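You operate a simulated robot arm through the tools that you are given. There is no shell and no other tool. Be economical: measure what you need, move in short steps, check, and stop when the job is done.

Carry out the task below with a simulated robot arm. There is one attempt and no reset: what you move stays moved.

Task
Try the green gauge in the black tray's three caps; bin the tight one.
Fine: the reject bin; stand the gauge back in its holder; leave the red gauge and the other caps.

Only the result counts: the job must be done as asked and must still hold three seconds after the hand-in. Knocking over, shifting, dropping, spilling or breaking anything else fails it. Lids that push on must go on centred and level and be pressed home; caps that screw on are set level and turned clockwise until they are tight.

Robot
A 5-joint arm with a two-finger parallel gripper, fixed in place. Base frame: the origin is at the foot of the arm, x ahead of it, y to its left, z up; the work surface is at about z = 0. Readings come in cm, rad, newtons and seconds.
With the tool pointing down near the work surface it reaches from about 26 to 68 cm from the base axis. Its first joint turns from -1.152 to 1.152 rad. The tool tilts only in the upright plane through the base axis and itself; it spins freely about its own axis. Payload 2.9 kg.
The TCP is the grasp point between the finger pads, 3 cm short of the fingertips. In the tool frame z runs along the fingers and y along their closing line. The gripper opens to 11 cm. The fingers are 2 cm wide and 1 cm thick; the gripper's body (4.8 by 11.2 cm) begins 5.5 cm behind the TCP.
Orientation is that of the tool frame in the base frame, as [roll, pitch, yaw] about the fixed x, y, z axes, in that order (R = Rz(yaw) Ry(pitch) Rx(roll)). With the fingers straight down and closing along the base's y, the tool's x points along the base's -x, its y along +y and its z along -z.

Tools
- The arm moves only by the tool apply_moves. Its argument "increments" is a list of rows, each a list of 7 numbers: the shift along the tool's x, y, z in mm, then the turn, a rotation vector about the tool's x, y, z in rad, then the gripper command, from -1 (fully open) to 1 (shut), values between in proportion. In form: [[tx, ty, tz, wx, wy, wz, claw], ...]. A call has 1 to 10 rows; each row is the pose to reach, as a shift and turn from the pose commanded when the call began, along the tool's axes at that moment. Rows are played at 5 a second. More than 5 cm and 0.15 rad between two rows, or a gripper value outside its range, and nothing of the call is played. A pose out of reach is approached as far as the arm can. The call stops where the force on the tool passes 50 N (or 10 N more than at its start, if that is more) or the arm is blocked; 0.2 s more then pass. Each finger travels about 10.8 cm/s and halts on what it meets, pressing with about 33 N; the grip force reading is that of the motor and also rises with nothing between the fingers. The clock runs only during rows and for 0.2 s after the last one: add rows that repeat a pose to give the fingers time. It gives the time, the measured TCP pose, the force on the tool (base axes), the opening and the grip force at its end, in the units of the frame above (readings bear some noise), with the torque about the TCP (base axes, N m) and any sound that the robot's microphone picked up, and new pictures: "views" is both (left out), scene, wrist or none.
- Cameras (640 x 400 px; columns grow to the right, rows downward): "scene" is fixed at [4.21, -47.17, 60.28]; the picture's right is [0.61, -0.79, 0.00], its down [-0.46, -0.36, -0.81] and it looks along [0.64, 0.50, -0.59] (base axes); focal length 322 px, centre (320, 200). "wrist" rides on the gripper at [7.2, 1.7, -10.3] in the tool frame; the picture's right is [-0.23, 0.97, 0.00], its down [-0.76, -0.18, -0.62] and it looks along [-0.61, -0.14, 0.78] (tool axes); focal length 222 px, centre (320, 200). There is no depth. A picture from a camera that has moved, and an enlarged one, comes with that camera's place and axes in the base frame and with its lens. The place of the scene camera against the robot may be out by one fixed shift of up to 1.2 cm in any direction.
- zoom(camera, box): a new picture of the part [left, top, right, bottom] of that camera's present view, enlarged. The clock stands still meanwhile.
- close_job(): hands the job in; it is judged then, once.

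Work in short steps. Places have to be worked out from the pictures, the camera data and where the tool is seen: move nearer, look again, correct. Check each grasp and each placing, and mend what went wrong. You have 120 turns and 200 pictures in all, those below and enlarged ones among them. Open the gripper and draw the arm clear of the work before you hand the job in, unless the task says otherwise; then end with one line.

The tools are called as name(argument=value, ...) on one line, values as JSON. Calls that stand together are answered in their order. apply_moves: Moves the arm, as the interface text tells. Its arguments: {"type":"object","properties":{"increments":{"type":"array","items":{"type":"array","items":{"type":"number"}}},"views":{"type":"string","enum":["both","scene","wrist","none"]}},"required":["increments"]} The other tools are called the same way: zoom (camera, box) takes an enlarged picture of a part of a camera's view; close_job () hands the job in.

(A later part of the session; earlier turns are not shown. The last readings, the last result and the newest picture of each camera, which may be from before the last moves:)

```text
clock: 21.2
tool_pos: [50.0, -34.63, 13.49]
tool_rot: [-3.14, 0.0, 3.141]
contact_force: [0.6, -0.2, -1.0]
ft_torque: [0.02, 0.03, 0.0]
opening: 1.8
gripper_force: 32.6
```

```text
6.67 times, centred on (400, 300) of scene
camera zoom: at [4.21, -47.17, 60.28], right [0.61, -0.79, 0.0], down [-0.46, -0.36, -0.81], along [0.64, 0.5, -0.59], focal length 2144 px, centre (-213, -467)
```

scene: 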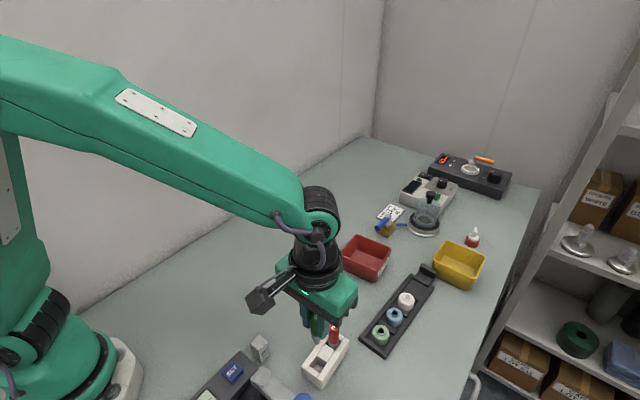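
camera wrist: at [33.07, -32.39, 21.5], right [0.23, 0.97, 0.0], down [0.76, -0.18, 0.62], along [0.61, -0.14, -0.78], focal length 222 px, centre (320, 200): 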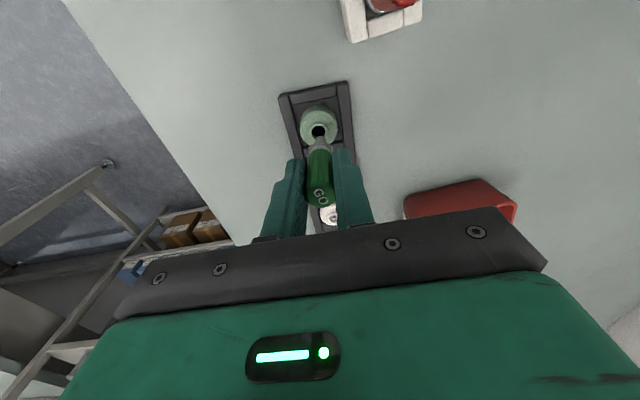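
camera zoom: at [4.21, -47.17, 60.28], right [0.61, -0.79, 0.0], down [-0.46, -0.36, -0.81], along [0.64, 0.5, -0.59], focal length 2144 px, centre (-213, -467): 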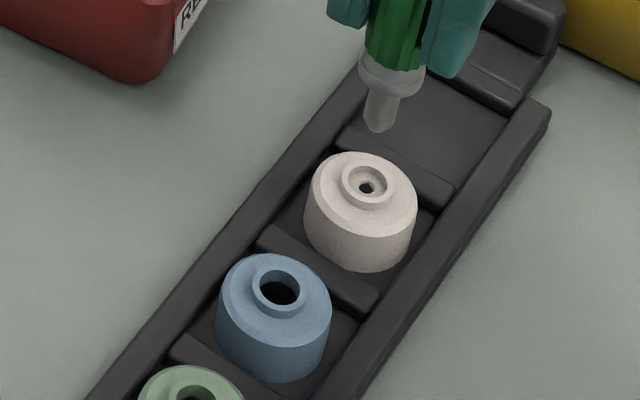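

White shows a shoulder just under the mouth with only a small bore. I still gauge it: shift +2.8 mm in x and lower to just above.

apply_moves(increments=[[-2.8, 0.2, 0, 0, 0, 0, 0.9], [-2.8, 0.2, 15, 0, 0, 0, 0.9], [-2.8, 0.2, 30, 0, 0, 0, 0.9], [-2.8, 0.2, 30, 0, 0, 0, 0.9]], views="none")

zoom(camera="wrist", box=[280, 105, 360, 165])

zoom(camera="scene", box=[375, 270, 435, 315])

```text
clock: 22.2
tool_pos: [50.32, -34.42, 10.31]
tool_rot: [-3.141, 0.0, -3.141]
contact_force: [-0.9, -1.2, -0.2]
ft_torque: [0.0, 0.0, 0.0]
opening: 1.81
gripper_force: 32.7
```

```text
6.67 times, centred on (320, 135) of wrist
camera zoom: at [43.06, -32.86, 20.62], right [0.23, 0.97, 0.0], down [0.76, -0.18, 0.62], along [0.61, -0.14, -0.78], focal length 1481 px, centre (320, 633)
```

zoom: 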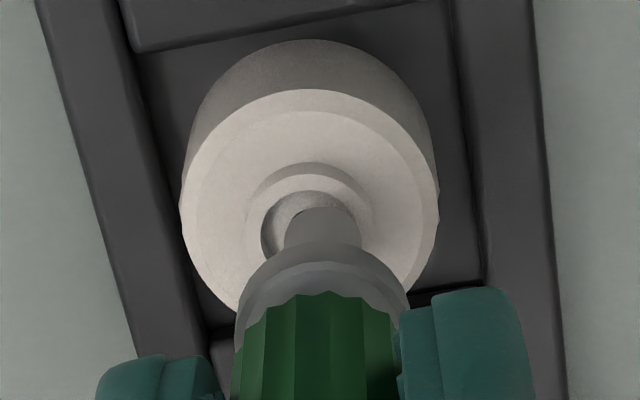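

```text
8.89 times, centred on (405, 292) of scene
camera zoom: at [4.21, -47.17, 60.28], right [0.61, -0.79, 0.0], down [-0.46, -0.36, -0.81], along [0.64, 0.5, -0.59], focal length 2858 px, centre (-436, -622)
```

zoom: 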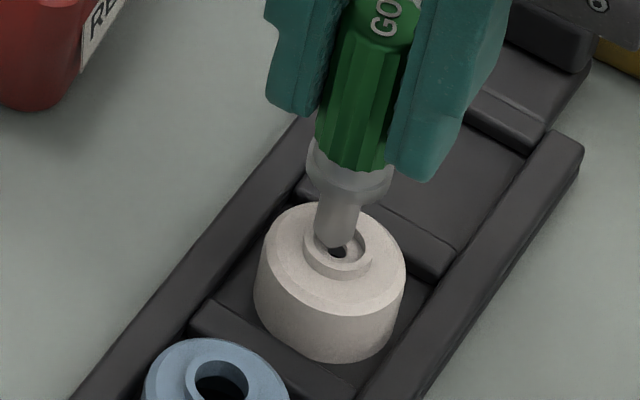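

Pin is ~1.3 mm toward +y. Correct and lower 12 mm in 2–3 mm steps, to ~8.6 unless stopped.

apply_moves(increments=[[0, -1.3, 0, 0, 0, 0, 0.9], [0, -1.3, 2, 0, 0, 0, 0.9], [0, -1.3, 4, 0, 0, 0, 0.9], [0, -1.3, 6, 0, 0, 0, 0.9], [0, -1.3, 8, 0, 0, 0, 0.9], [0, -1.3, 8, 0, 0, 0, 0.9]], views="none")

zoom(camera="wrist", box=[280, 105, 360, 165])

zoom(camera="scene", box=[375, 270, 435, 315])

```text
clock: 23.6
tool_pos: [50.55, -34.66, 9.86]
tool_rot: [-3.14, 0.006, 3.141]
contact_force: [-3.8, 0.8, 23.9]
ft_torque: [0.05, 0.18, -0.01]
opening: 1.78
gripper_force: 32.8
```

```text
6.67 times, centred on (320, 135) of wrist
camera zoom: at [43.15, -33.04, 20.09], right [0.23, 0.97, 0.0], down [0.76, -0.17, 0.63], along [0.61, -0.14, -0.78], focal length 1481 px, centre (320, 633)
```

zoom: 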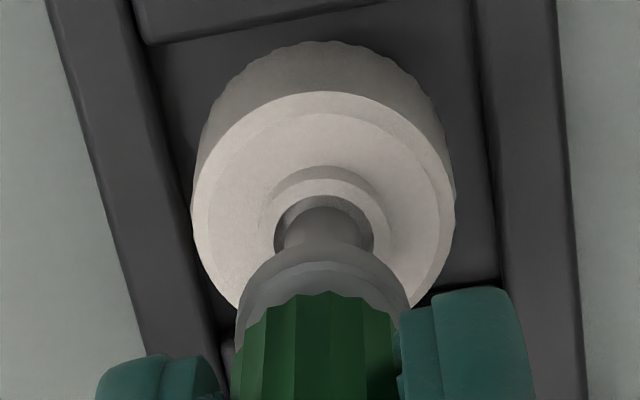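

```text
8.89 times, centred on (405, 292) of scene
camera zoom: at [4.2, -47.15, 60.29], right [0.61, -0.79, 0.0], down [-0.46, -0.36, -0.81], along [0.64, 0.5, -0.59], focal length 2858 px, centre (-436, -622)
```

zoom: 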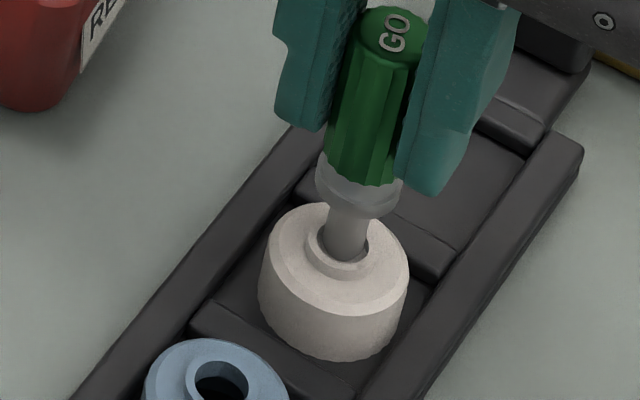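

White stopped at z≈9.86 (24 N) right at the mouth's shoulder, 1.4 cm higher than green and blue: white is the tight one. Retract and carry the gauge back above its holder.

apply_moves(increments=[[0, 0, -10, 0, 0, 0, 0.9], [0, 0, -40, 0, 0, 0, 0.9], [0, 0, -72, 0, 0, 0, 0.9], [45, 12, -72, 0, 0, 0, 0.9], [90, 24, -72, 0, 0, 0, 0.9], [135, 36, -72, 0, 0, 0, 0.9], [180, 48, -72, 0, 0, 0, 0.9], [225, 59, -72, 0, 0, 0, 0.9], [231, 59, -72, 0, 0, 0, 0.9], [231, 59, -72, 0, 0, 0, 0.9]])

zoom(camera="wrist", box=[275, 75, 375, 165])

zoom(camera="scene", box=[280, 300, 380, 395])

zoom(camera="scene", box=[345, 265, 445, 360])

```text
clock: 25.8
tool_pos: [27.34, -29.12, 16.57]
tool_rot: [3.14, -0.001, 3.141]
contact_force: [-0.4, 0.5, 0.2]
ft_torque: [0.02, -0.02, 0.0]
opening: 1.78
gripper_force: 33.2
camera wrist: at [19.95, -27.44, 26.89], right [0.23, 0.97, 0.0], down [0.76, -0.18, 0.62], along [0.61, -0.14, -0.78], focal length 222 px, centre (320, 200)
```

scene: 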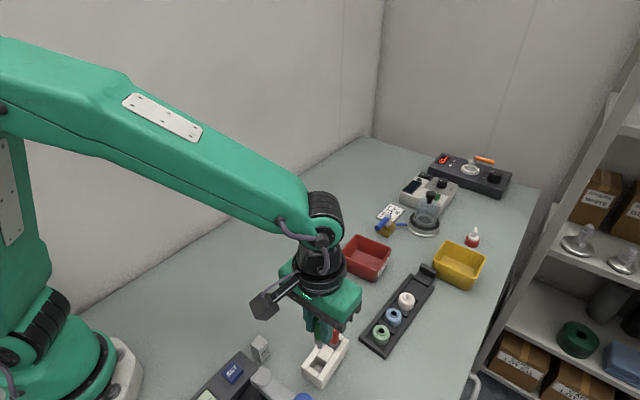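
wrist: 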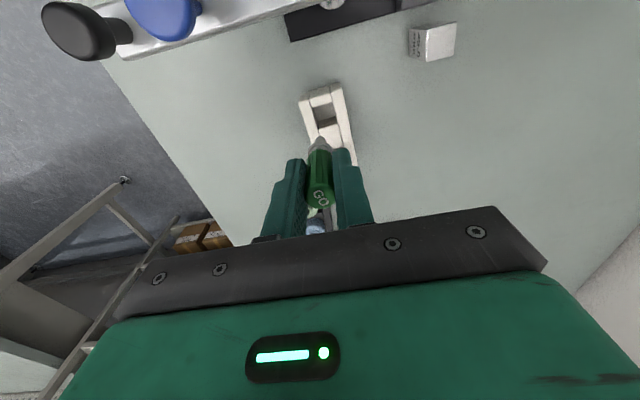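

```text
4.44 times, centred on (325, 120) of wrist
camera zoom: at [19.95, -27.44, 26.89], right [0.23, 0.97, 0.0], down [0.76, -0.18, 0.62], along [0.61, -0.14, -0.78], focal length 987 px, centre (298, 556)
```

zoom: 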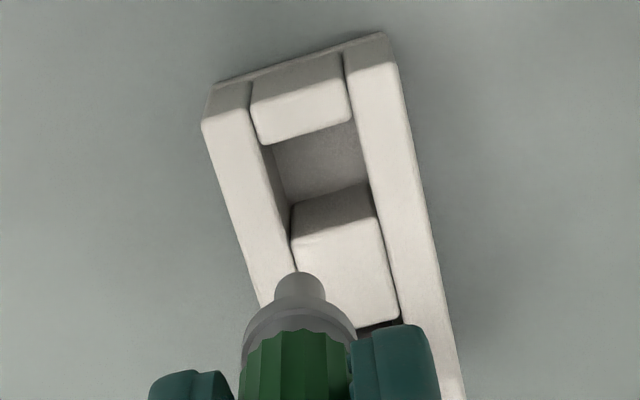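

```text
4.21 times, centred on (330, 348) of scene
camera zoom: at [4.21, -47.16, 60.28], right [0.61, -0.79, 0.0], down [-0.46, -0.36, -0.81], along [0.64, 0.5, -0.59], focal length 1354 px, centre (278, -421)
```

zoom: 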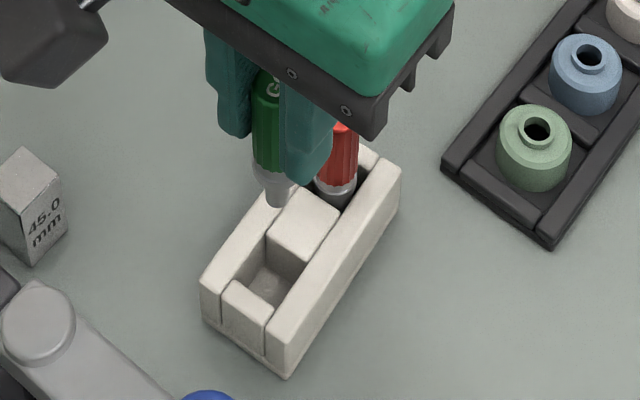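

```text
4.21 times, centred on (395, 312) of scene
camera zoom: at [4.21, -47.16, 60.28], right [0.61, -0.79, 0.0], down [-0.46, -0.36, -0.81], along [0.64, 0.5, -0.59], focal length 1354 px, centre (4, -274)
```

zoom: 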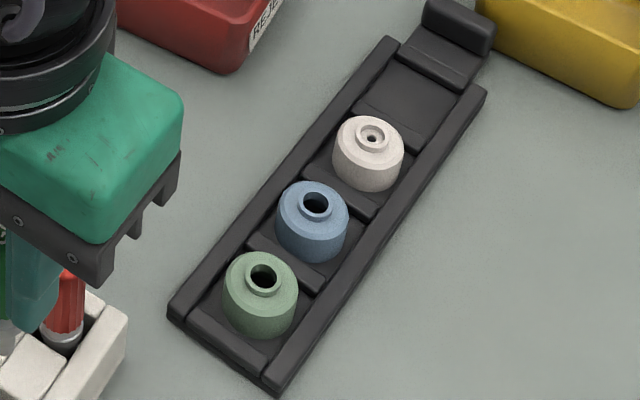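

Caps undisturbed. Shift +5 mm in y and lower until the tip is just above the holder's pocket, then check.

apply_moves(increments=[[0, 5, 0, 0, 0, 0, 0.9], [0, 5, 25, 0, 0, 0, 0.9], [0, 5, 50, 0, 0, 0, 0.9], [0, 5, 50, 0, 0, 0, 0.9]], views="none")

zoom(camera="wrist", box=[275, 85, 375, 165])

zoom(camera="scene", box=[290, 320, 360, 390])

```text
clock: 26.8
tool_pos: [27.45, -28.33, 11.69]
tool_rot: [-3.141, 0.001, -3.14]
contact_force: [-0.1, 0.1, -0.4]
ft_torque: [0.01, -0.05, 0.0]
opening: 1.81
gripper_force: 32.9
```

```text
5.00 times, centred on (325, 125) of wrist
camera zoom: at [20.12, -26.75, 22.05], right [0.23, 0.97, 0.0], down [0.76, -0.18, 0.62], along [0.61, -0.14, -0.78], focal length 1111 px, centre (295, 575)
```

zoom: 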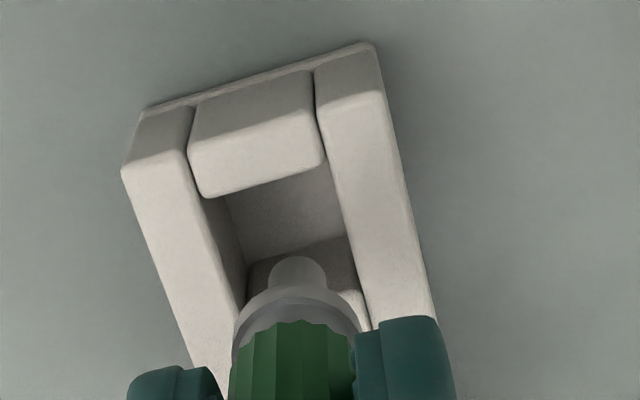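

```text
5.71 times, centred on (325, 355) of scene
camera zoom: at [4.21, -47.17, 60.28], right [0.61, -0.79, 0.0], down [-0.46, -0.36, -0.81], along [0.64, 0.5, -0.59], focal length 1837 px, centre (291, -686)
```

zoom: 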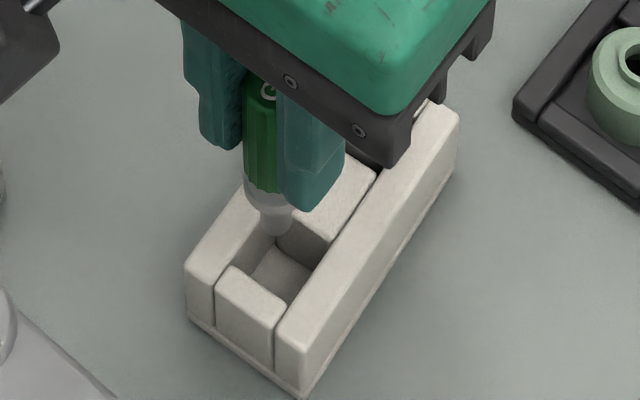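

Pin is ~2.3 mm toward +y of the pocket centre, matching the original grasp y (-28.58). Correct and lower 20 mm.

apply_moves(increments=[[0, -2.3, 0, 0, 0, 0, 0.9], [0, -2.3, 10, 0, 0, 0, 0.9], [0, -2.3, 20, 0, 0, 0, 0.9], [0, -2.3, 20, 0, 0, 0, 0.9]], views="none")

zoom(camera="wrist", box=[275, 85, 375, 165])

zoom(camera="scene", box=[290, 320, 360, 390])

```text
clock: 27.8
tool_pos: [27.18, -28.49, 9.63]
tool_rot: [-3.141, 0.0, -3.141]
contact_force: [0.9, 0.1, -0.6]
ft_torque: [-0.04, -0.01, 0.01]
opening: 1.8
gripper_force: 33.1
```

```text
5.00 times, centred on (325, 125) of wrist
camera zoom: at [19.97, -26.82, 20.0], right [0.23, 0.97, 0.0], down [0.76, -0.18, 0.62], along [0.61, -0.14, -0.78], focal length 1111 px, centre (295, 575)
```

zoom: 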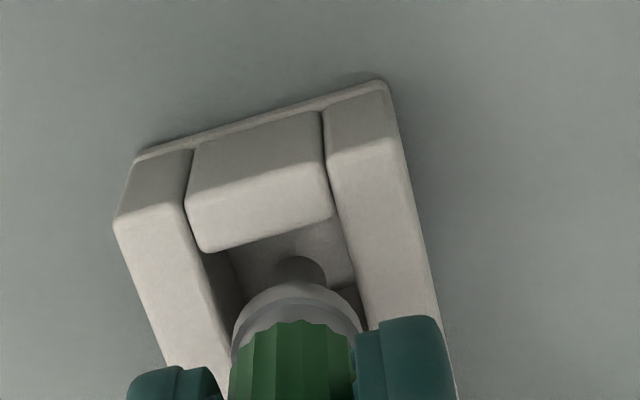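

```text
5.71 times, centred on (325, 355) of scene
camera zoom: at [4.21, -47.17, 60.28], right [0.61, -0.79, 0.0], down [-0.46, -0.36, -0.81], along [0.64, 0.5, -0.59], focal length 1837 px, centre (291, -686)
```

zoom: 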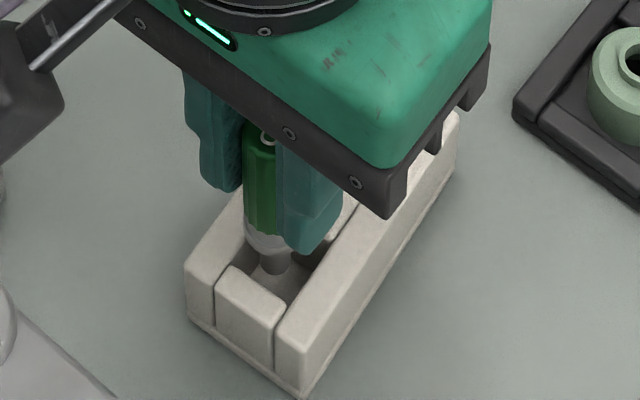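

Well centred in the pocket. Lower the remaining ~18 mm gently.

apply_moves(increments=[[0, 0, 5, 0, 0, 0, 0.9], [0, 0, 10, 0, 0, 0, 0.9], [0, 0, 14, 0, 0, 0, 0.9], [0, 0, 16, 0, 0, 0, 0.9], [0, 0, 17.5, 0, 0, 0, 0.9], [0, 0, 17.5, 0, 0, 0, 0.9]], views="none")

zoom(camera="wrist", box=[275, 85, 375, 165])

zoom(camera="scene", box=[290, 320, 360, 390])

```text
clock: 29.2
tool_pos: [27.2, -28.5, 7.88]
tool_rot: [-3.141, -0.001, 3.142]
contact_force: [-0.2, 0.2, -0.8]
ft_torque: [0.02, 0.01, 0.03]
opening: 1.8
gripper_force: 32.8
```

```text
5.00 times, centred on (325, 125) of wrist
camera zoom: at [20.0, -26.94, 18.27], right [0.23, 0.97, 0.0], down [0.76, -0.18, 0.62], along [0.61, -0.14, -0.78], focal length 1111 px, centre (295, 575)
```

zoom: 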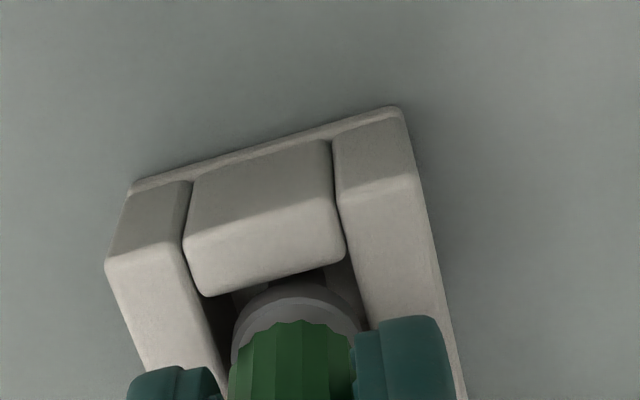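

```text
5.71 times, centred on (325, 355) of scene
camera zoom: at [4.21, -47.17, 60.28], right [0.61, -0.79, 0.0], down [-0.46, -0.36, -0.81], along [0.64, 0.5, -0.59], focal length 1837 px, centre (291, -686)
```

zoom: 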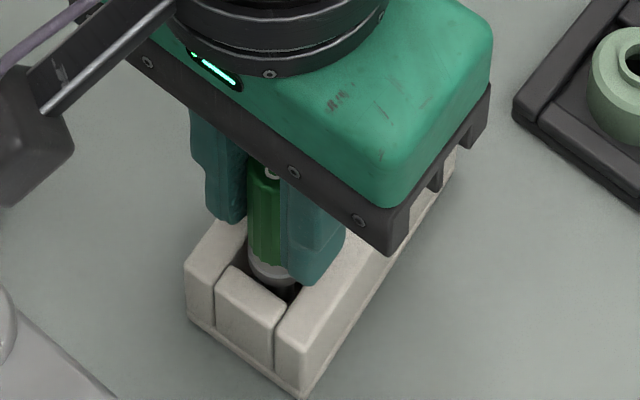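

No contact yet. Lower a further 3 mm in 1 mm steps.

apply_moves(increments=[[0, 0, 1, 0, 0, 0, 0.9], [0, 0, 2, 0, 0, 0, 0.9], [0, 0, 2, 0, 0, 0, 0.9]], views="none")

```text
clock: 30.0
tool_pos: [27.27, -28.58, 7.79]
tool_rot: [-3.14, 0.002, -3.14]
contact_force: [-5.4, 2.6, 22.3]
ft_torque: [0.16, 0.37, 0.0]
opening: 1.8
gripper_force: 33.2
```

Seated on the floor at about the original height (22 N). Ease back 1 mm and check the residual force.

apply_moves(increments=[[0, 0, -1.3, 0, 0, 0, 0.9], [0, 0, -1.3, 0, 0, 0, 0.9]], views="none")

zoom(camera="wrist", box=[270, 95, 370, 215])

```text
clock: 30.6
tool_pos: [27.18, -28.54, 7.86]
tool_rot: [3.141, 0.0, -3.14]
contact_force: [1.8, -1.3, 5.7]
ft_torque: [-0.16, -0.17, 0.0]
opening: 1.79
gripper_force: 33.2
```

```text
3.33 times, centred on (320, 155) of wrist
camera zoom: at [19.89, -26.88, 18.17], right [0.23, 0.97, 0.0], down [0.76, -0.18, 0.62], along [0.61, -0.14, -0.78], focal length 740 px, centre (320, 350)
```

zoom: 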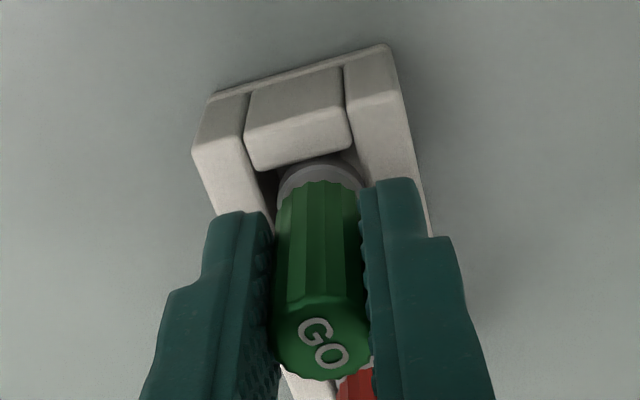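

Residual 5.7 N, gauge upright in the pocket. Open slightly (3 cm) to release and check it stands.

apply_moves(increments=[[0, 0, 0, 0, 0, 0, 0.6], [0, 0, 0, 0, 0, 0, 0.45], [0, 0, 0, 0, 0, 0, 0.45]], views="none")

zoom(camera="wrist", box=[270, 95, 370, 215])

```text
clock: 31.4
tool_pos: [27.12, -28.61, 7.92]
tool_rot: [-3.141, 0.0, -3.141]
contact_force: [-0.8, -0.2, 0.5]
ft_torque: [0.03, -0.04, 0.02]
opening: 3.02
gripper_force: 0.0
```

```text
3.33 times, centred on (320, 155) of wrist
camera zoom: at [19.88, -26.87, 18.18], right [0.23, 0.97, 0.0], down [0.76, -0.18, 0.62], along [0.61, -0.14, -0.78], focal length 740 px, centre (320, 350)
```

zoom: 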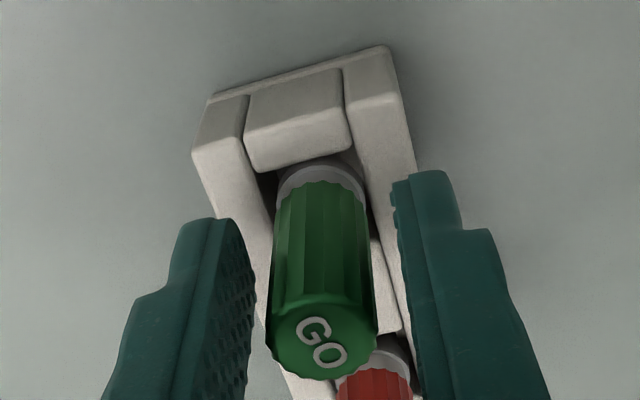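

Gauge stands free. Rise 9 cm and inspect.

apply_moves(increments=[[0, 0, -15, 0, 0, 0, 0.3], [0, 0, -50, 0, 0, 0, 0.1], [0, 0, -95, 0, 0, 0, 0.1], [0, 0, -95, 0, 0, 0, 0.1]], views="none")

zoom(camera="scene", box=[285, 305, 365, 395])

zoom(camera="wrist", box=[260, 60, 390, 180])

```text
clock: 32.4
tool_pos: [27.32, -28.7, 17.34]
tool_rot: [-3.141, 0.002, 3.14]
contact_force: [0.5, 0.5, -0.4]
ft_torque: [0.0, -0.03, 0.01]
opening: 4.96
gripper_force: 0.1
```

```text
4.44 times, centred on (325, 350) of scene
camera zoom: at [4.21, -47.16, 60.28], right [0.61, -0.79, 0.0], down [-0.46, -0.36, -0.81], along [0.64, 0.5, -0.59], focal length 1429 px, centre (298, -467)
```

zoom: 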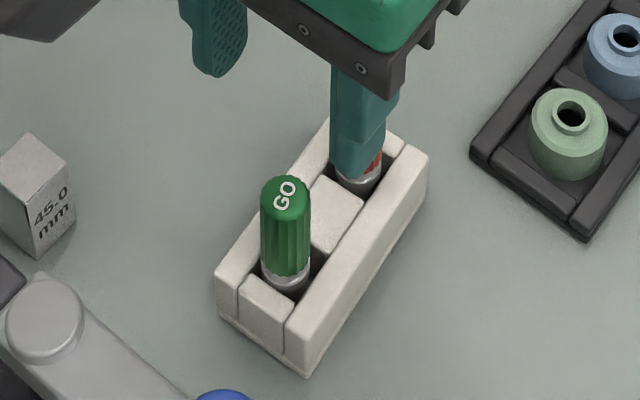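

```text
3.33 times, centred on (325, 120) of wrist
camera zoom: at [20.08, -27.02, 27.63], right [0.23, 0.97, 0.0], down [0.76, -0.18, 0.62], along [0.61, -0.14, -0.78], focal length 740 px, centre (303, 467)
```

zoom: 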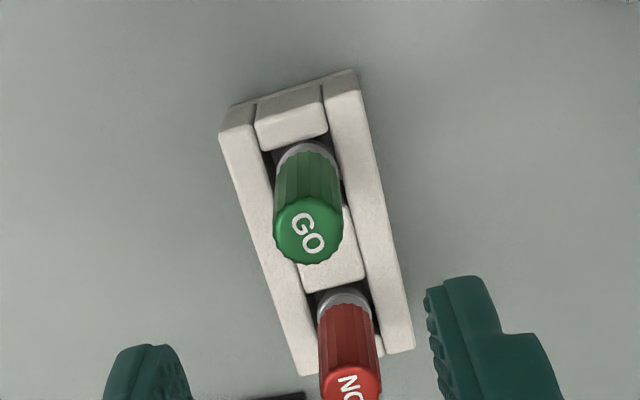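

Gauge is back as it was; red untouched. Now go over the white cap (≈50.4, -34.55) at z≈13, fingers 6 cm open.

apply_moves(increments=[[-45, -12, 0, 0, 0, 0, -0.1], [-90, -24, 0, 0, 0, 0, -0.1], [-135, -36, 0, 0, 0, 0, -0.1], [-180, -48, 0, 0, 0, 0, -0.1], [-225, -59, 0, 0, 0, 0, -0.1], [-231, -59.5, 30, 0, 0, 0, -0.1], [-231, -59.5, 45, 0, 0, 0, -0.1], [-231, -59.5, 45, 0, 0, 0, -0.1]])

zoom(camera="wrist", box=[240, 80, 400, 210])

zoom(camera="scene", box=[355, 265, 445, 345])

```text
clock: 34.2
tool_pos: [50.51, -34.77, 12.85]
tool_rot: [-3.141, -0.001, 3.141]
contact_force: [-0.1, -0.1, -0.3]
ft_torque: [-0.03, 0.0, 0.0]
opening: 6.07
gripper_force: 0.0
camera wrist: at [43.21, -33.2, 23.12], right [0.23, 0.97, 0.0], down [0.76, -0.18, 0.62], along [0.61, -0.14, -0.78], focal length 222 px, centre (320, 200)
```

scene: 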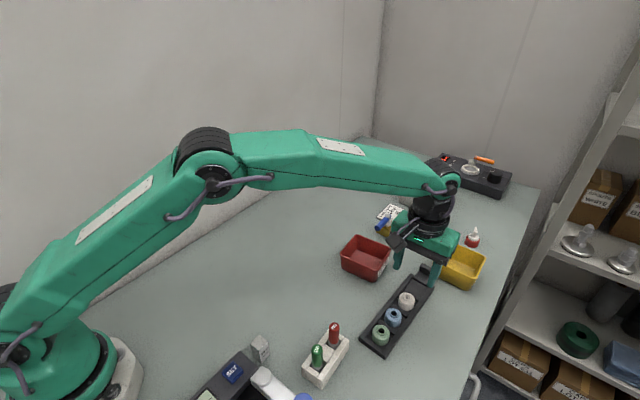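
wrist: 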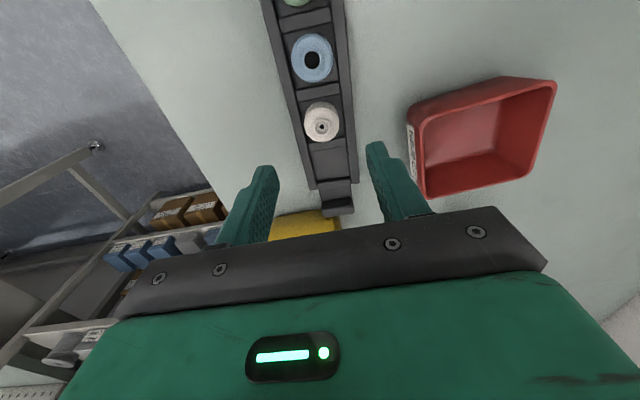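

```text
3.08 times, centred on (320, 145) of wrist
camera zoom: at [43.21, -33.2, 23.12], right [0.23, 0.97, 0.0], down [0.76, -0.18, 0.62], along [0.61, -0.14, -0.78], focal length 684 px, centre (320, 369)
```

zoom: 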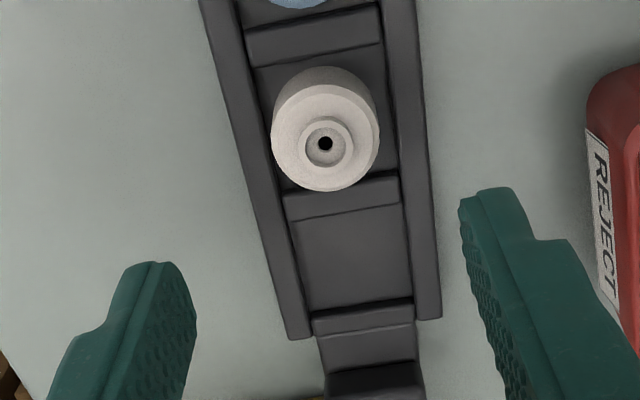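

```text
5.00 times, centred on (400, 305) of scene
camera zoom: at [4.21, -47.17, 60.28], right [0.61, -0.79, 0.0], down [-0.46, -0.36, -0.81], along [0.64, 0.5, -0.59], focal length 1608 px, centre (-80, -325)
```

zoom: 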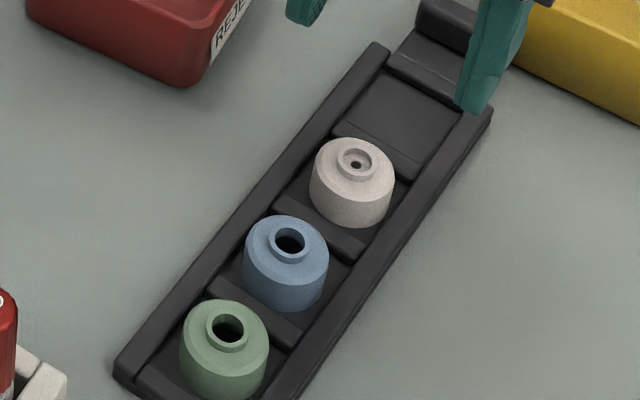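

White cap centre is at ≈(50.43, -34.62), body ~3.3 cm wide. Correct and lower to z≈6 (tips at 3.0) and check before going down.

apply_moves(increments=[[0.8, 1.5, 0, 0, 0, 0, 0], [0.8, 1.5, 35, 0, 0, 0, 0], [0.8, 1.5, 66, 0, 0, 0, 0], [0.8, 1.5, 66, 0, 0, 0, 0]], views="none")

zoom(camera="wrist", box=[240, 80, 400, 210])

zoom(camera="scene", box=[365, 265, 445, 335])

```text
clock: 35.2
tool_pos: [50.19, -34.26, 5.87]
tool_rot: [3.14, -0.001, 3.14]
contact_force: [-0.4, 0.3, -0.1]
ft_torque: [-0.01, 0.01, 0.01]
opening: 5.5
gripper_force: 0.0
```

```text
3.08 times, centred on (320, 145) of wrist
camera zoom: at [42.85, -32.65, 16.24], right [0.23, 0.97, 0.0], down [0.76, -0.18, 0.62], along [0.61, -0.14, -0.78], focal length 684 px, centre (320, 369)
```

zoom: 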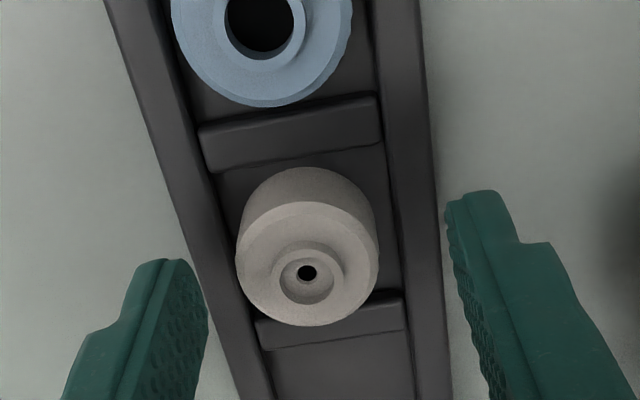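

```text
5.71 times, centred on (405, 300) of scene
camera zoom: at [4.21, -47.17, 60.28], right [0.61, -0.79, 0.0], down [-0.46, -0.36, -0.81], along [0.64, 0.5, -0.59], focal length 1837 px, centre (-166, -371)
```

zoom: 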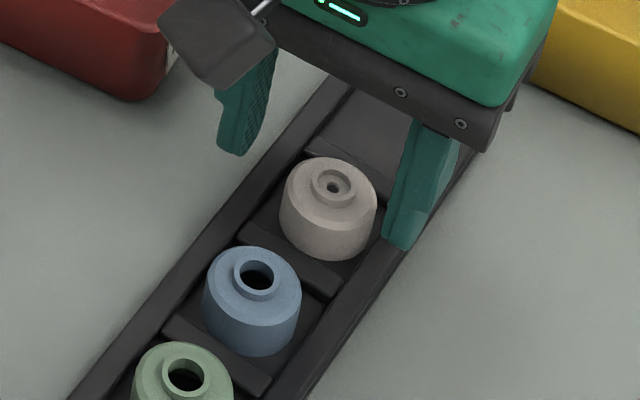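

Cap is 3.4 mm toward -y from the tool. Before lowering I measure the tray wall's height at its near corner.

zoom(camera="scene", box=[355, 325, 405, 365])

zoom(camera="scene", box=[390, 285, 440, 325])

```text
10.00 times, centred on (380, 345) of scene
camera zoom: at [4.21, -47.17, 60.28], right [0.61, -0.79, 0.0], down [-0.46, -0.36, -0.81], along [0.64, 0.5, -0.59], focal length 3216 px, centre (-280, -1250)
```

zoom: 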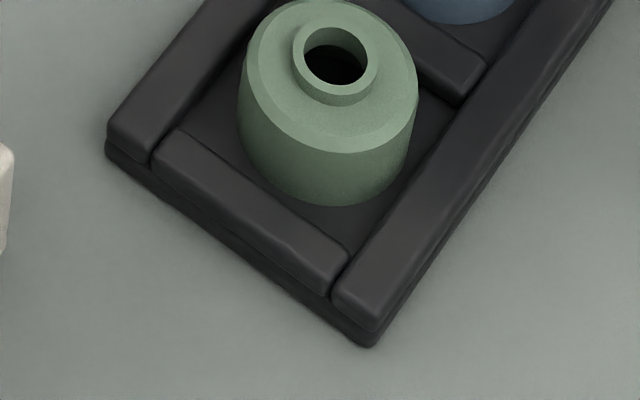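

```text
10.00 times, centred on (415, 305) of scene
camera zoom: at [4.21, -47.17, 60.28], right [0.61, -0.79, 0.0], down [-0.46, -0.36, -0.81], along [0.64, 0.5, -0.59], focal length 3216 px, centre (-630, -850)
```

zoom: 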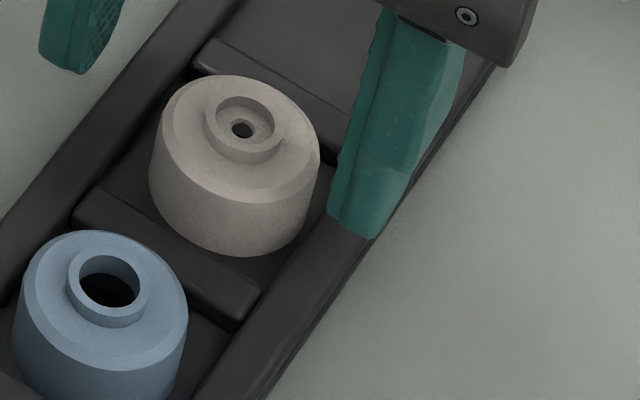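

Walls are ~1.2 cm high, cap side reaches ~2.3. I centre in y and lower 14 mm (tips ≈1.45), then narrow to 4.1 cm and look.

apply_moves(increments=[[-0.2, -3.2, 0, 0, 0, 0, 0], [-0.2, -3.2, 7, 0, 0, 0, 0], [-0.2, -3.2, 14, 0, 0, 0, 0], [-0.2, -3.2, 14, 0, 0, 0, 0.25], [-0.2, -3.2, 14, 0, 0, 0, 0.25]], views="none")

zoom(camera="wrist", box=[240, 80, 400, 210])

zoom(camera="scene", box=[375, 275, 435, 320])

```text
clock: 36.4
tool_pos: [50.21, -34.69, 4.7]
tool_rot: [-3.141, 0.0, -3.141]
contact_force: [-1.1, -1.0, -0.1]
ft_torque: [0.0, 0.02, 0.03]
opening: 4.11
gripper_force: 0.0
```

```text
3.08 times, centred on (320, 145) of wrist
camera zoom: at [42.89, -32.97, 15.06], right [0.23, 0.97, 0.0], down [0.76, -0.18, 0.62], along [0.61, -0.14, -0.78], focal length 684 px, centre (320, 369)
```

zoom: 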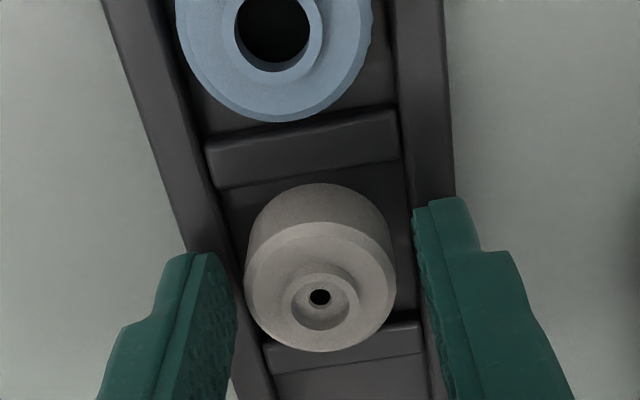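

```text
8.89 times, centred on (405, 298) of scene
camera zoom: at [4.21, -47.17, 60.28], right [0.61, -0.79, 0.0], down [-0.46, -0.36, -0.81], along [0.64, 0.5, -0.59], focal length 2858 px, centre (-436, -667)
```

zoom: 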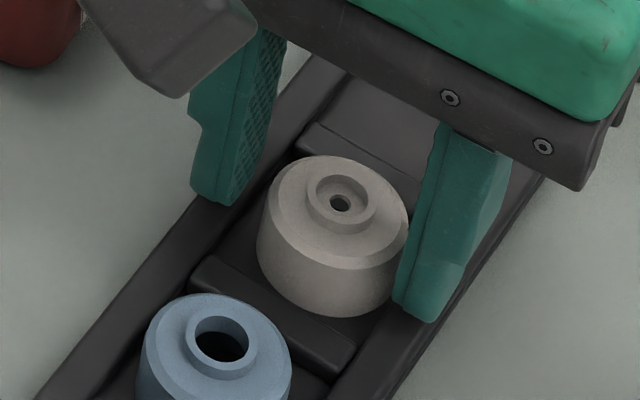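

Centred. Lower 3 mm more and close.

apply_moves(increments=[[0, -0.4, 1.5, 0, 0, 0, 0.25], [0, -0.4, 3, 0, 0, 0, 0.25], [0, -0.4, 3, 0, 0, 0, 0.4], [0, -0.4, 3, 0, 0, 0, 0.6], [0, -0.4, 3, 0, 0, 0, 0.6]], views="none")

zoom(camera="wrist", box=[240, 80, 400, 210])

zoom(camera="scene", box=[375, 275, 435, 320])

```text
clock: 37.6
tool_pos: [50.28, -34.63, 4.57]
tool_rot: [3.141, -0.001, 3.141]
contact_force: [0.2, 0.1, 0.8]
ft_torque: [0.02, 0.05, 0.0]
opening: 2.98
gripper_force: 10.1
```

```text
3.08 times, centred on (320, 145) of wrist
camera zoom: at [42.98, -33.01, 14.88], right [0.23, 0.97, 0.0], down [0.76, -0.18, 0.62], along [0.61, -0.14, -0.78], focal length 684 px, centre (320, 369)
```

zoom: 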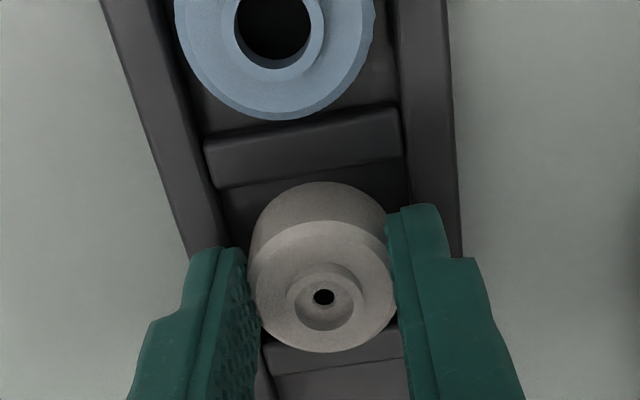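

```text
8.89 times, centred on (405, 298) of scene
camera zoom: at [4.21, -47.17, 60.28], right [0.61, -0.79, 0.0], down [-0.46, -0.36, -0.81], along [0.64, 0.5, -0.59], focal length 2858 px, centre (-436, -667)
```

zoom: 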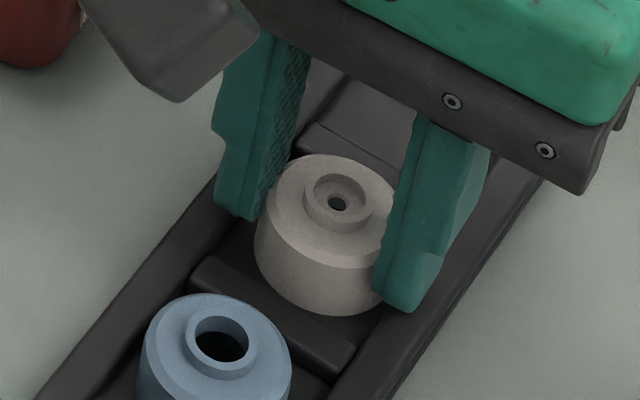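

Fingers are on the cap at 2.98 cm. Tighten fully and lift 1.5 cm as a test.

apply_moves(increments=[[0, 0, 0, 0, 0, 0, 0.9], [0, 0, 0, 0, 0, 0, 0.9], [0, 0, -5, 0, 0, 0, 0.9], [0, 0, -15, 0, 0, 0, 0.9], [0, 0, -25, 0, 0, 0, 0.9], [0, 0, -25, 0, 0, 0, 0.9]], views="none")

zoom(camera="scene", box=[365, 265, 445, 335])

zoom(camera="wrist", box=[240, 60, 500, 210])

```text
clock: 39.0
tool_pos: [50.2, -34.73, 7.1]
tool_rot: [3.14, 0.0, -3.141]
contact_force: [-1.0, -0.8, 0.5]
ft_torque: [-0.01, 0.03, -0.01]
opening: 2.98
gripper_force: 10.1
```

```text
5.71 times, centred on (405, 300) of scene
camera zoom: at [4.21, -47.17, 60.28], right [0.61, -0.79, 0.0], down [-0.46, -0.36, -0.81], along [0.64, 0.5, -0.59], focal length 1837 px, centre (-166, -371)
```

zoom: 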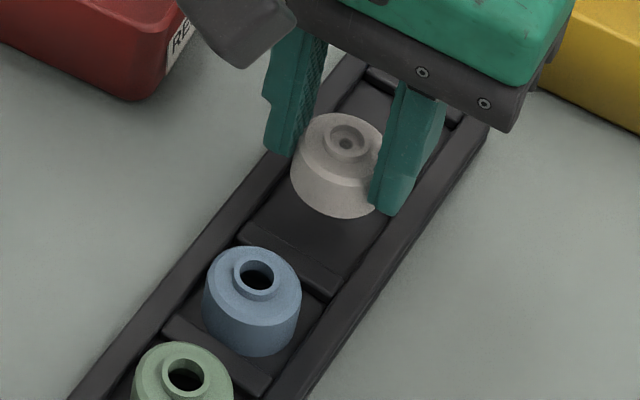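

```text
2.46 times, centred on (370, 135) of wrist
camera zoom: at [42.9, -33.13, 17.54], right [0.23, 0.97, 0.0], down [0.76, -0.18, 0.62], along [0.61, -0.14, -0.78], focal length 547 px, centre (197, 360)
```

zoom: 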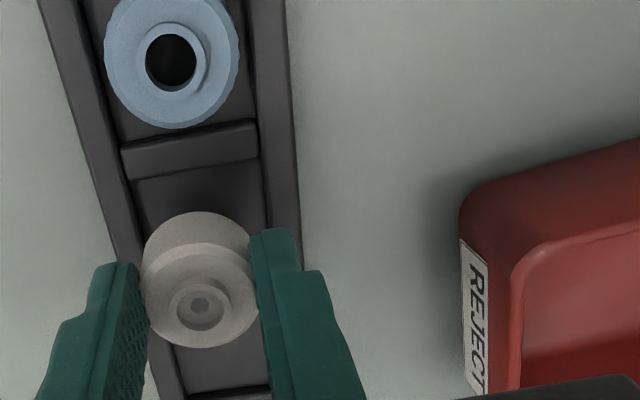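

Cap is lifted level, 2.98 cm grip. Raise well above the bin rim and carry over the red REJECT bin, centre ≈(55, -21.6).

apply_moves(increments=[[0, 0, -40, 0, 0, 0, 0.9], [0, 0, -85, 0, 0, 0, 0.9], [-16, 40, -85, 0, 0, 0, 0.9], [-32, 85, -85, 0, 0, 0, 0.9], [-48, 131, -85, 0, 0, 0, 0.9], [-48, 131, -85, 0, 0, 0, 0.9], [-48, 131, -85, 0, 0, 0, 0.9]])

zoom(camera="scene", box=[320, 190, 440, 290])

```text
clock: 40.6
tool_pos: [55.06, -21.36, 15.79]
tool_rot: [3.141, 0.0, -3.141]
contact_force: [-0.5, 0.1, -0.3]
ft_torque: [0.03, 0.01, -0.02]
opening: 2.97
gripper_force: 10.4
camera wrist: at [47.85, -19.86, 26.13], right [0.23, 0.97, 0.0], down [0.76, -0.18, 0.62], along [0.61, -0.14, -0.78], focal length 222 px, centre (320, 200)
```

scene: 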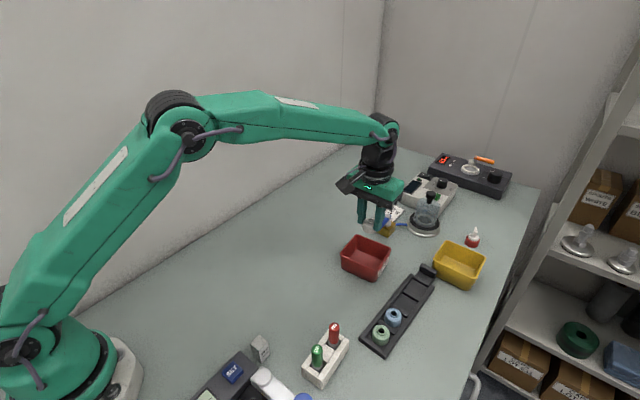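
wrist: 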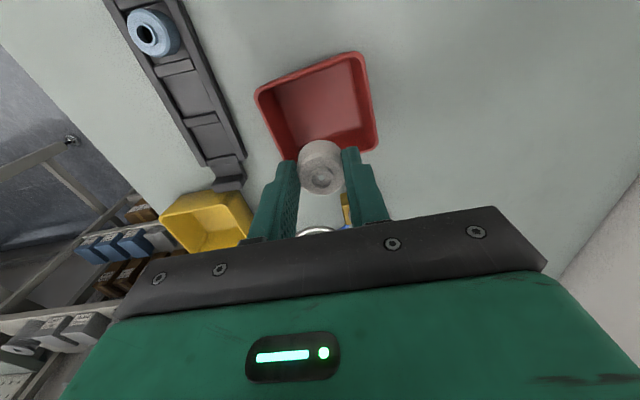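

```text
4.00 times, centred on (380, 240) of scene
camera zoom: at [4.21, -47.16, 60.28], right [0.61, -0.79, 0.0], down [-0.46, -0.36, -0.81], along [0.64, 0.5, -0.59], focal length 1286 px, centre (80, 40)
```

zoom: 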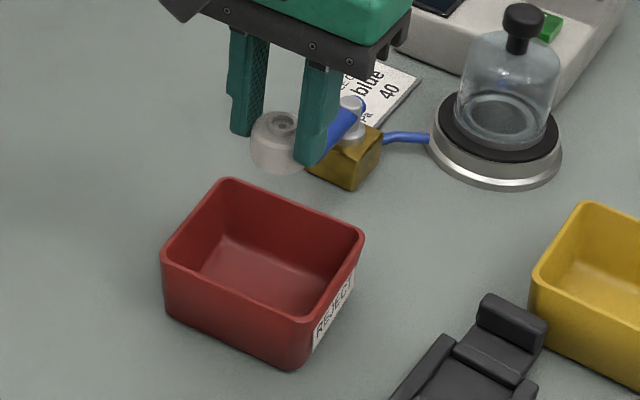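

Tool is near the bin centre (≈54.8, -21.4). Lower 55 mm and check clearance to the rims.

apply_moves(increments=[[2, 0, 30, 0, 0, 0, 0.9], [2, 0, 55, 0, 0, 0, 0.9], [2, 0, 55, 0, 0, 0, 0.9]], views="none")

zoom(camera="scene", box=[330, 205, 410, 285])

zoom(camera="wrist", box=[210, 40, 430, 220])

```text
clock: 41.4
tool_pos: [54.84, -21.58, 10.29]
tool_rot: [3.141, 0.002, -3.141]
contact_force: [0.4, -0.3, -0.6]
ft_torque: [-0.02, 0.01, -0.03]
opening: 2.97
gripper_force: 10.1
```

```text
5.00 times, centred on (370, 245) of scene
camera zoom: at [4.21, -47.17, 60.28], right [0.61, -0.79, 0.0], down [-0.46, -0.36, -0.81], along [0.64, 0.5, -0.59], focal length 1608 px, centre (70, -25)
```

zoom: 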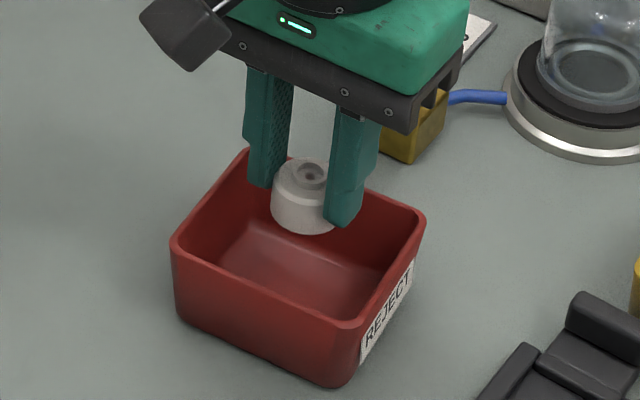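

```text
2.22 times, centred on (320, 130) of wrist
camera zoom: at [47.58, -19.92, 20.64], right [0.23, 0.97, 0.0], down [0.76, -0.18, 0.62], along [0.61, -0.14, -0.78], focal length 494 px, centre (320, 356)
```

zoom: 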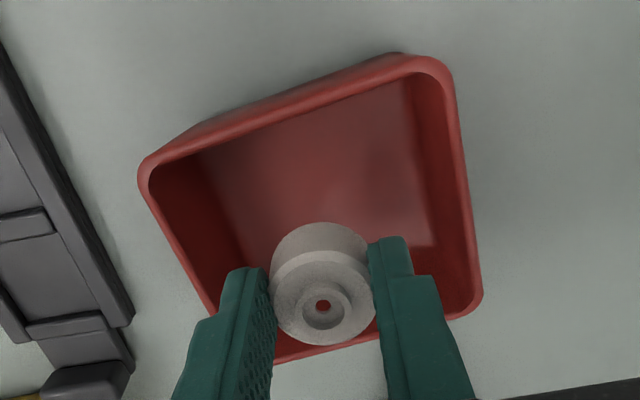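

Slightly toward +x/+y from centre; shift 3 mm each and lower 54 mm into the bin.

apply_moves(increments=[[3, -3, 0, 0, 0, 0, 0.9], [3, -3, 25, 0, 0, 0, 0.9], [3, -3, 45, 0, 0, 0, 0.9], [3, -3, 54, 0, 0, 0, 0.9], [3, -3, 54, 0, 0, 0, 0.9]], views="none")

zoom(camera="scene", box=[330, 205, 410, 285])

zoom(camera="wrist", box=[210, 40, 430, 220])

```text
clock: 42.6
tool_pos: [54.28, -22.03, 4.56]
tool_rot: [-3.14, 0.0, 3.142]
contact_force: [-1.2, -0.4, 0.8]
ft_torque: [0.04, -0.02, 0.01]
opening: 2.99
gripper_force: 10.1
```

```text
5.00 times, centred on (370, 245) of scene
camera zoom: at [4.21, -47.17, 60.28], right [0.61, -0.79, 0.0], down [-0.46, -0.36, -0.81], along [0.64, 0.5, -0.59], focal length 1608 px, centre (70, -25)
```

zoom: 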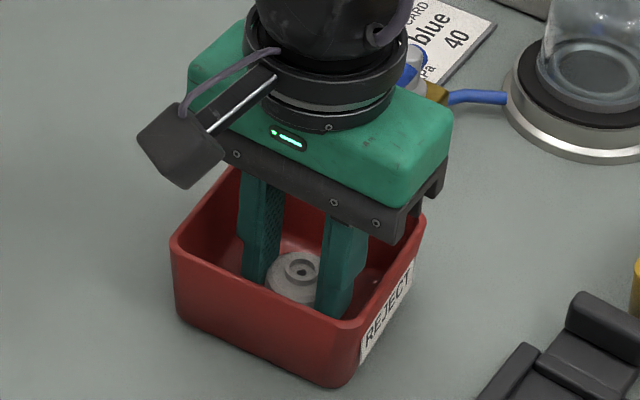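

```text
2.22 times, centred on (320, 130) of wrist
camera zoom: at [47.06, -20.34, 14.96], right [0.23, 0.97, 0.0], down [0.76, -0.18, 0.62], along [0.61, -0.14, -0.78], focal length 494 px, centre (320, 356)
```

zoom: 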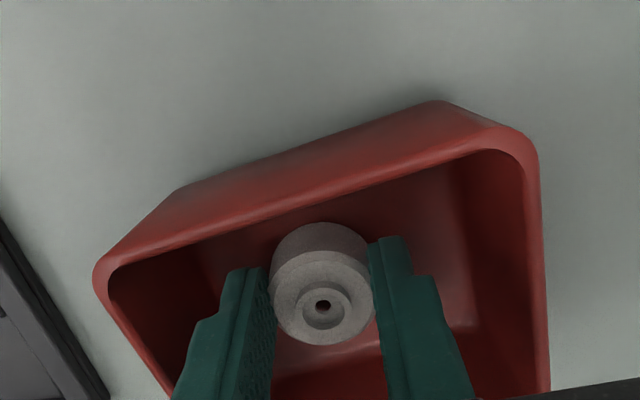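

Cap is just above the bin floor with no contact. Open to 4.6 cm to release, then rise straight up.

apply_moves(increments=[[0, 0, 0, 0, 0, 0, 0.3], [0, 0, 0, 0, 0, 0, 0.16], [0, 0, 0, 0, 0, 0, 0.16], [0, 0, -30, 0, 0, 0, 0.16], [0, 0, -70, 0, 0, 0, 0.16], [0, 0, -110, 0, 0, 0, 0.16], [0, 0, -150, 0, 0, 0, 0.16], [0, 0, -190, 0, 0, 0, 0.16], [0, 0, -190, 0, 0, 0, -1]])

zoom(camera="scene", box=[280, 210, 480, 390])

zoom(camera="wrist", box=[90, 0, 420, 220])

```text
clock: 44.6
tool_pos: [54.57, -21.85, 23.85]
tool_rot: [-3.141, 0.001, 3.14]
contact_force: [-0.2, 0.6, 0.3]
ft_torque: [0.01, -0.01, -0.04]
opening: 11.0
gripper_force: 0.0
camera wrist: at [47.21, -20.11, 34.2], right [0.23, 0.97, 0.0], down [0.76, -0.18, 0.62], along [0.61, -0.14, -0.78], focal length 222 px, centre (320, 200)
```

scene: 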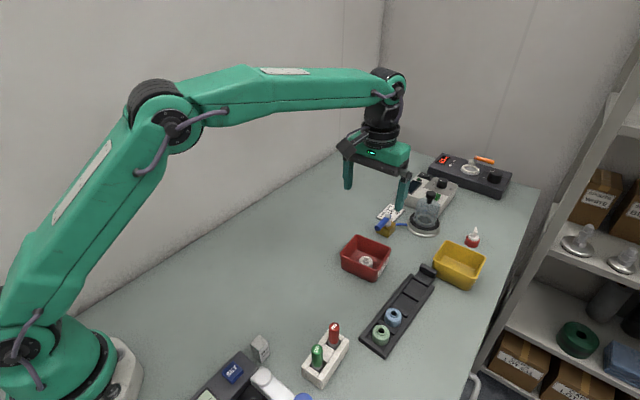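
wrist: 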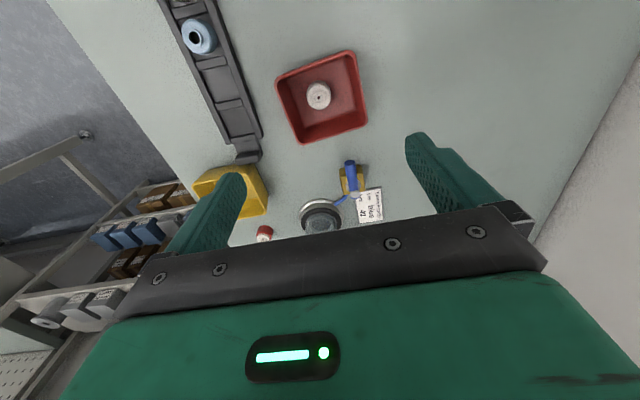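

```text
2.22 times, centred on (380, 300) of scene
camera zoom: at [4.21, -47.16, 60.28], right [0.61, -0.79, 0.0], down [-0.46, -0.36, -0.81], along [0.64, 0.5, -0.59], focal length 715 px, centre (187, -22)
```

zoom: 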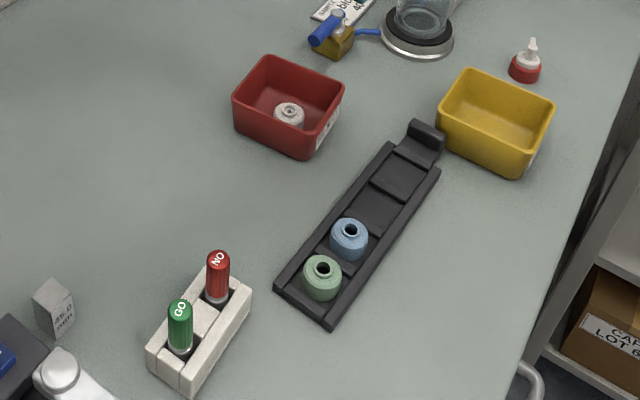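

```text
1.82 times, centred on (255, 110) of wrist
camera zoom: at [47.21, -20.11, 34.2], right [0.23, 0.97, 0.0], down [0.76, -0.18, 0.62], along [0.61, -0.14, -0.78], focal length 404 px, centre (438, 364)
```

zoom: 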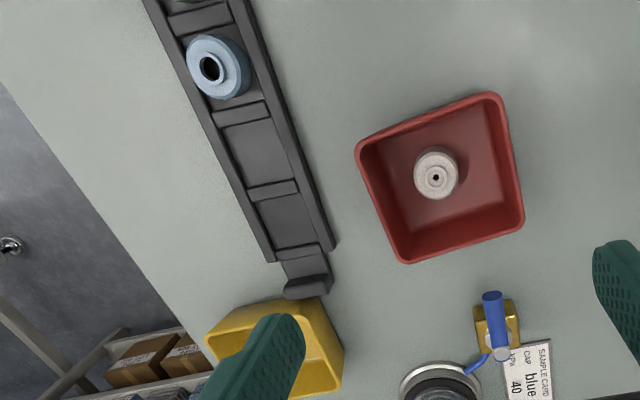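

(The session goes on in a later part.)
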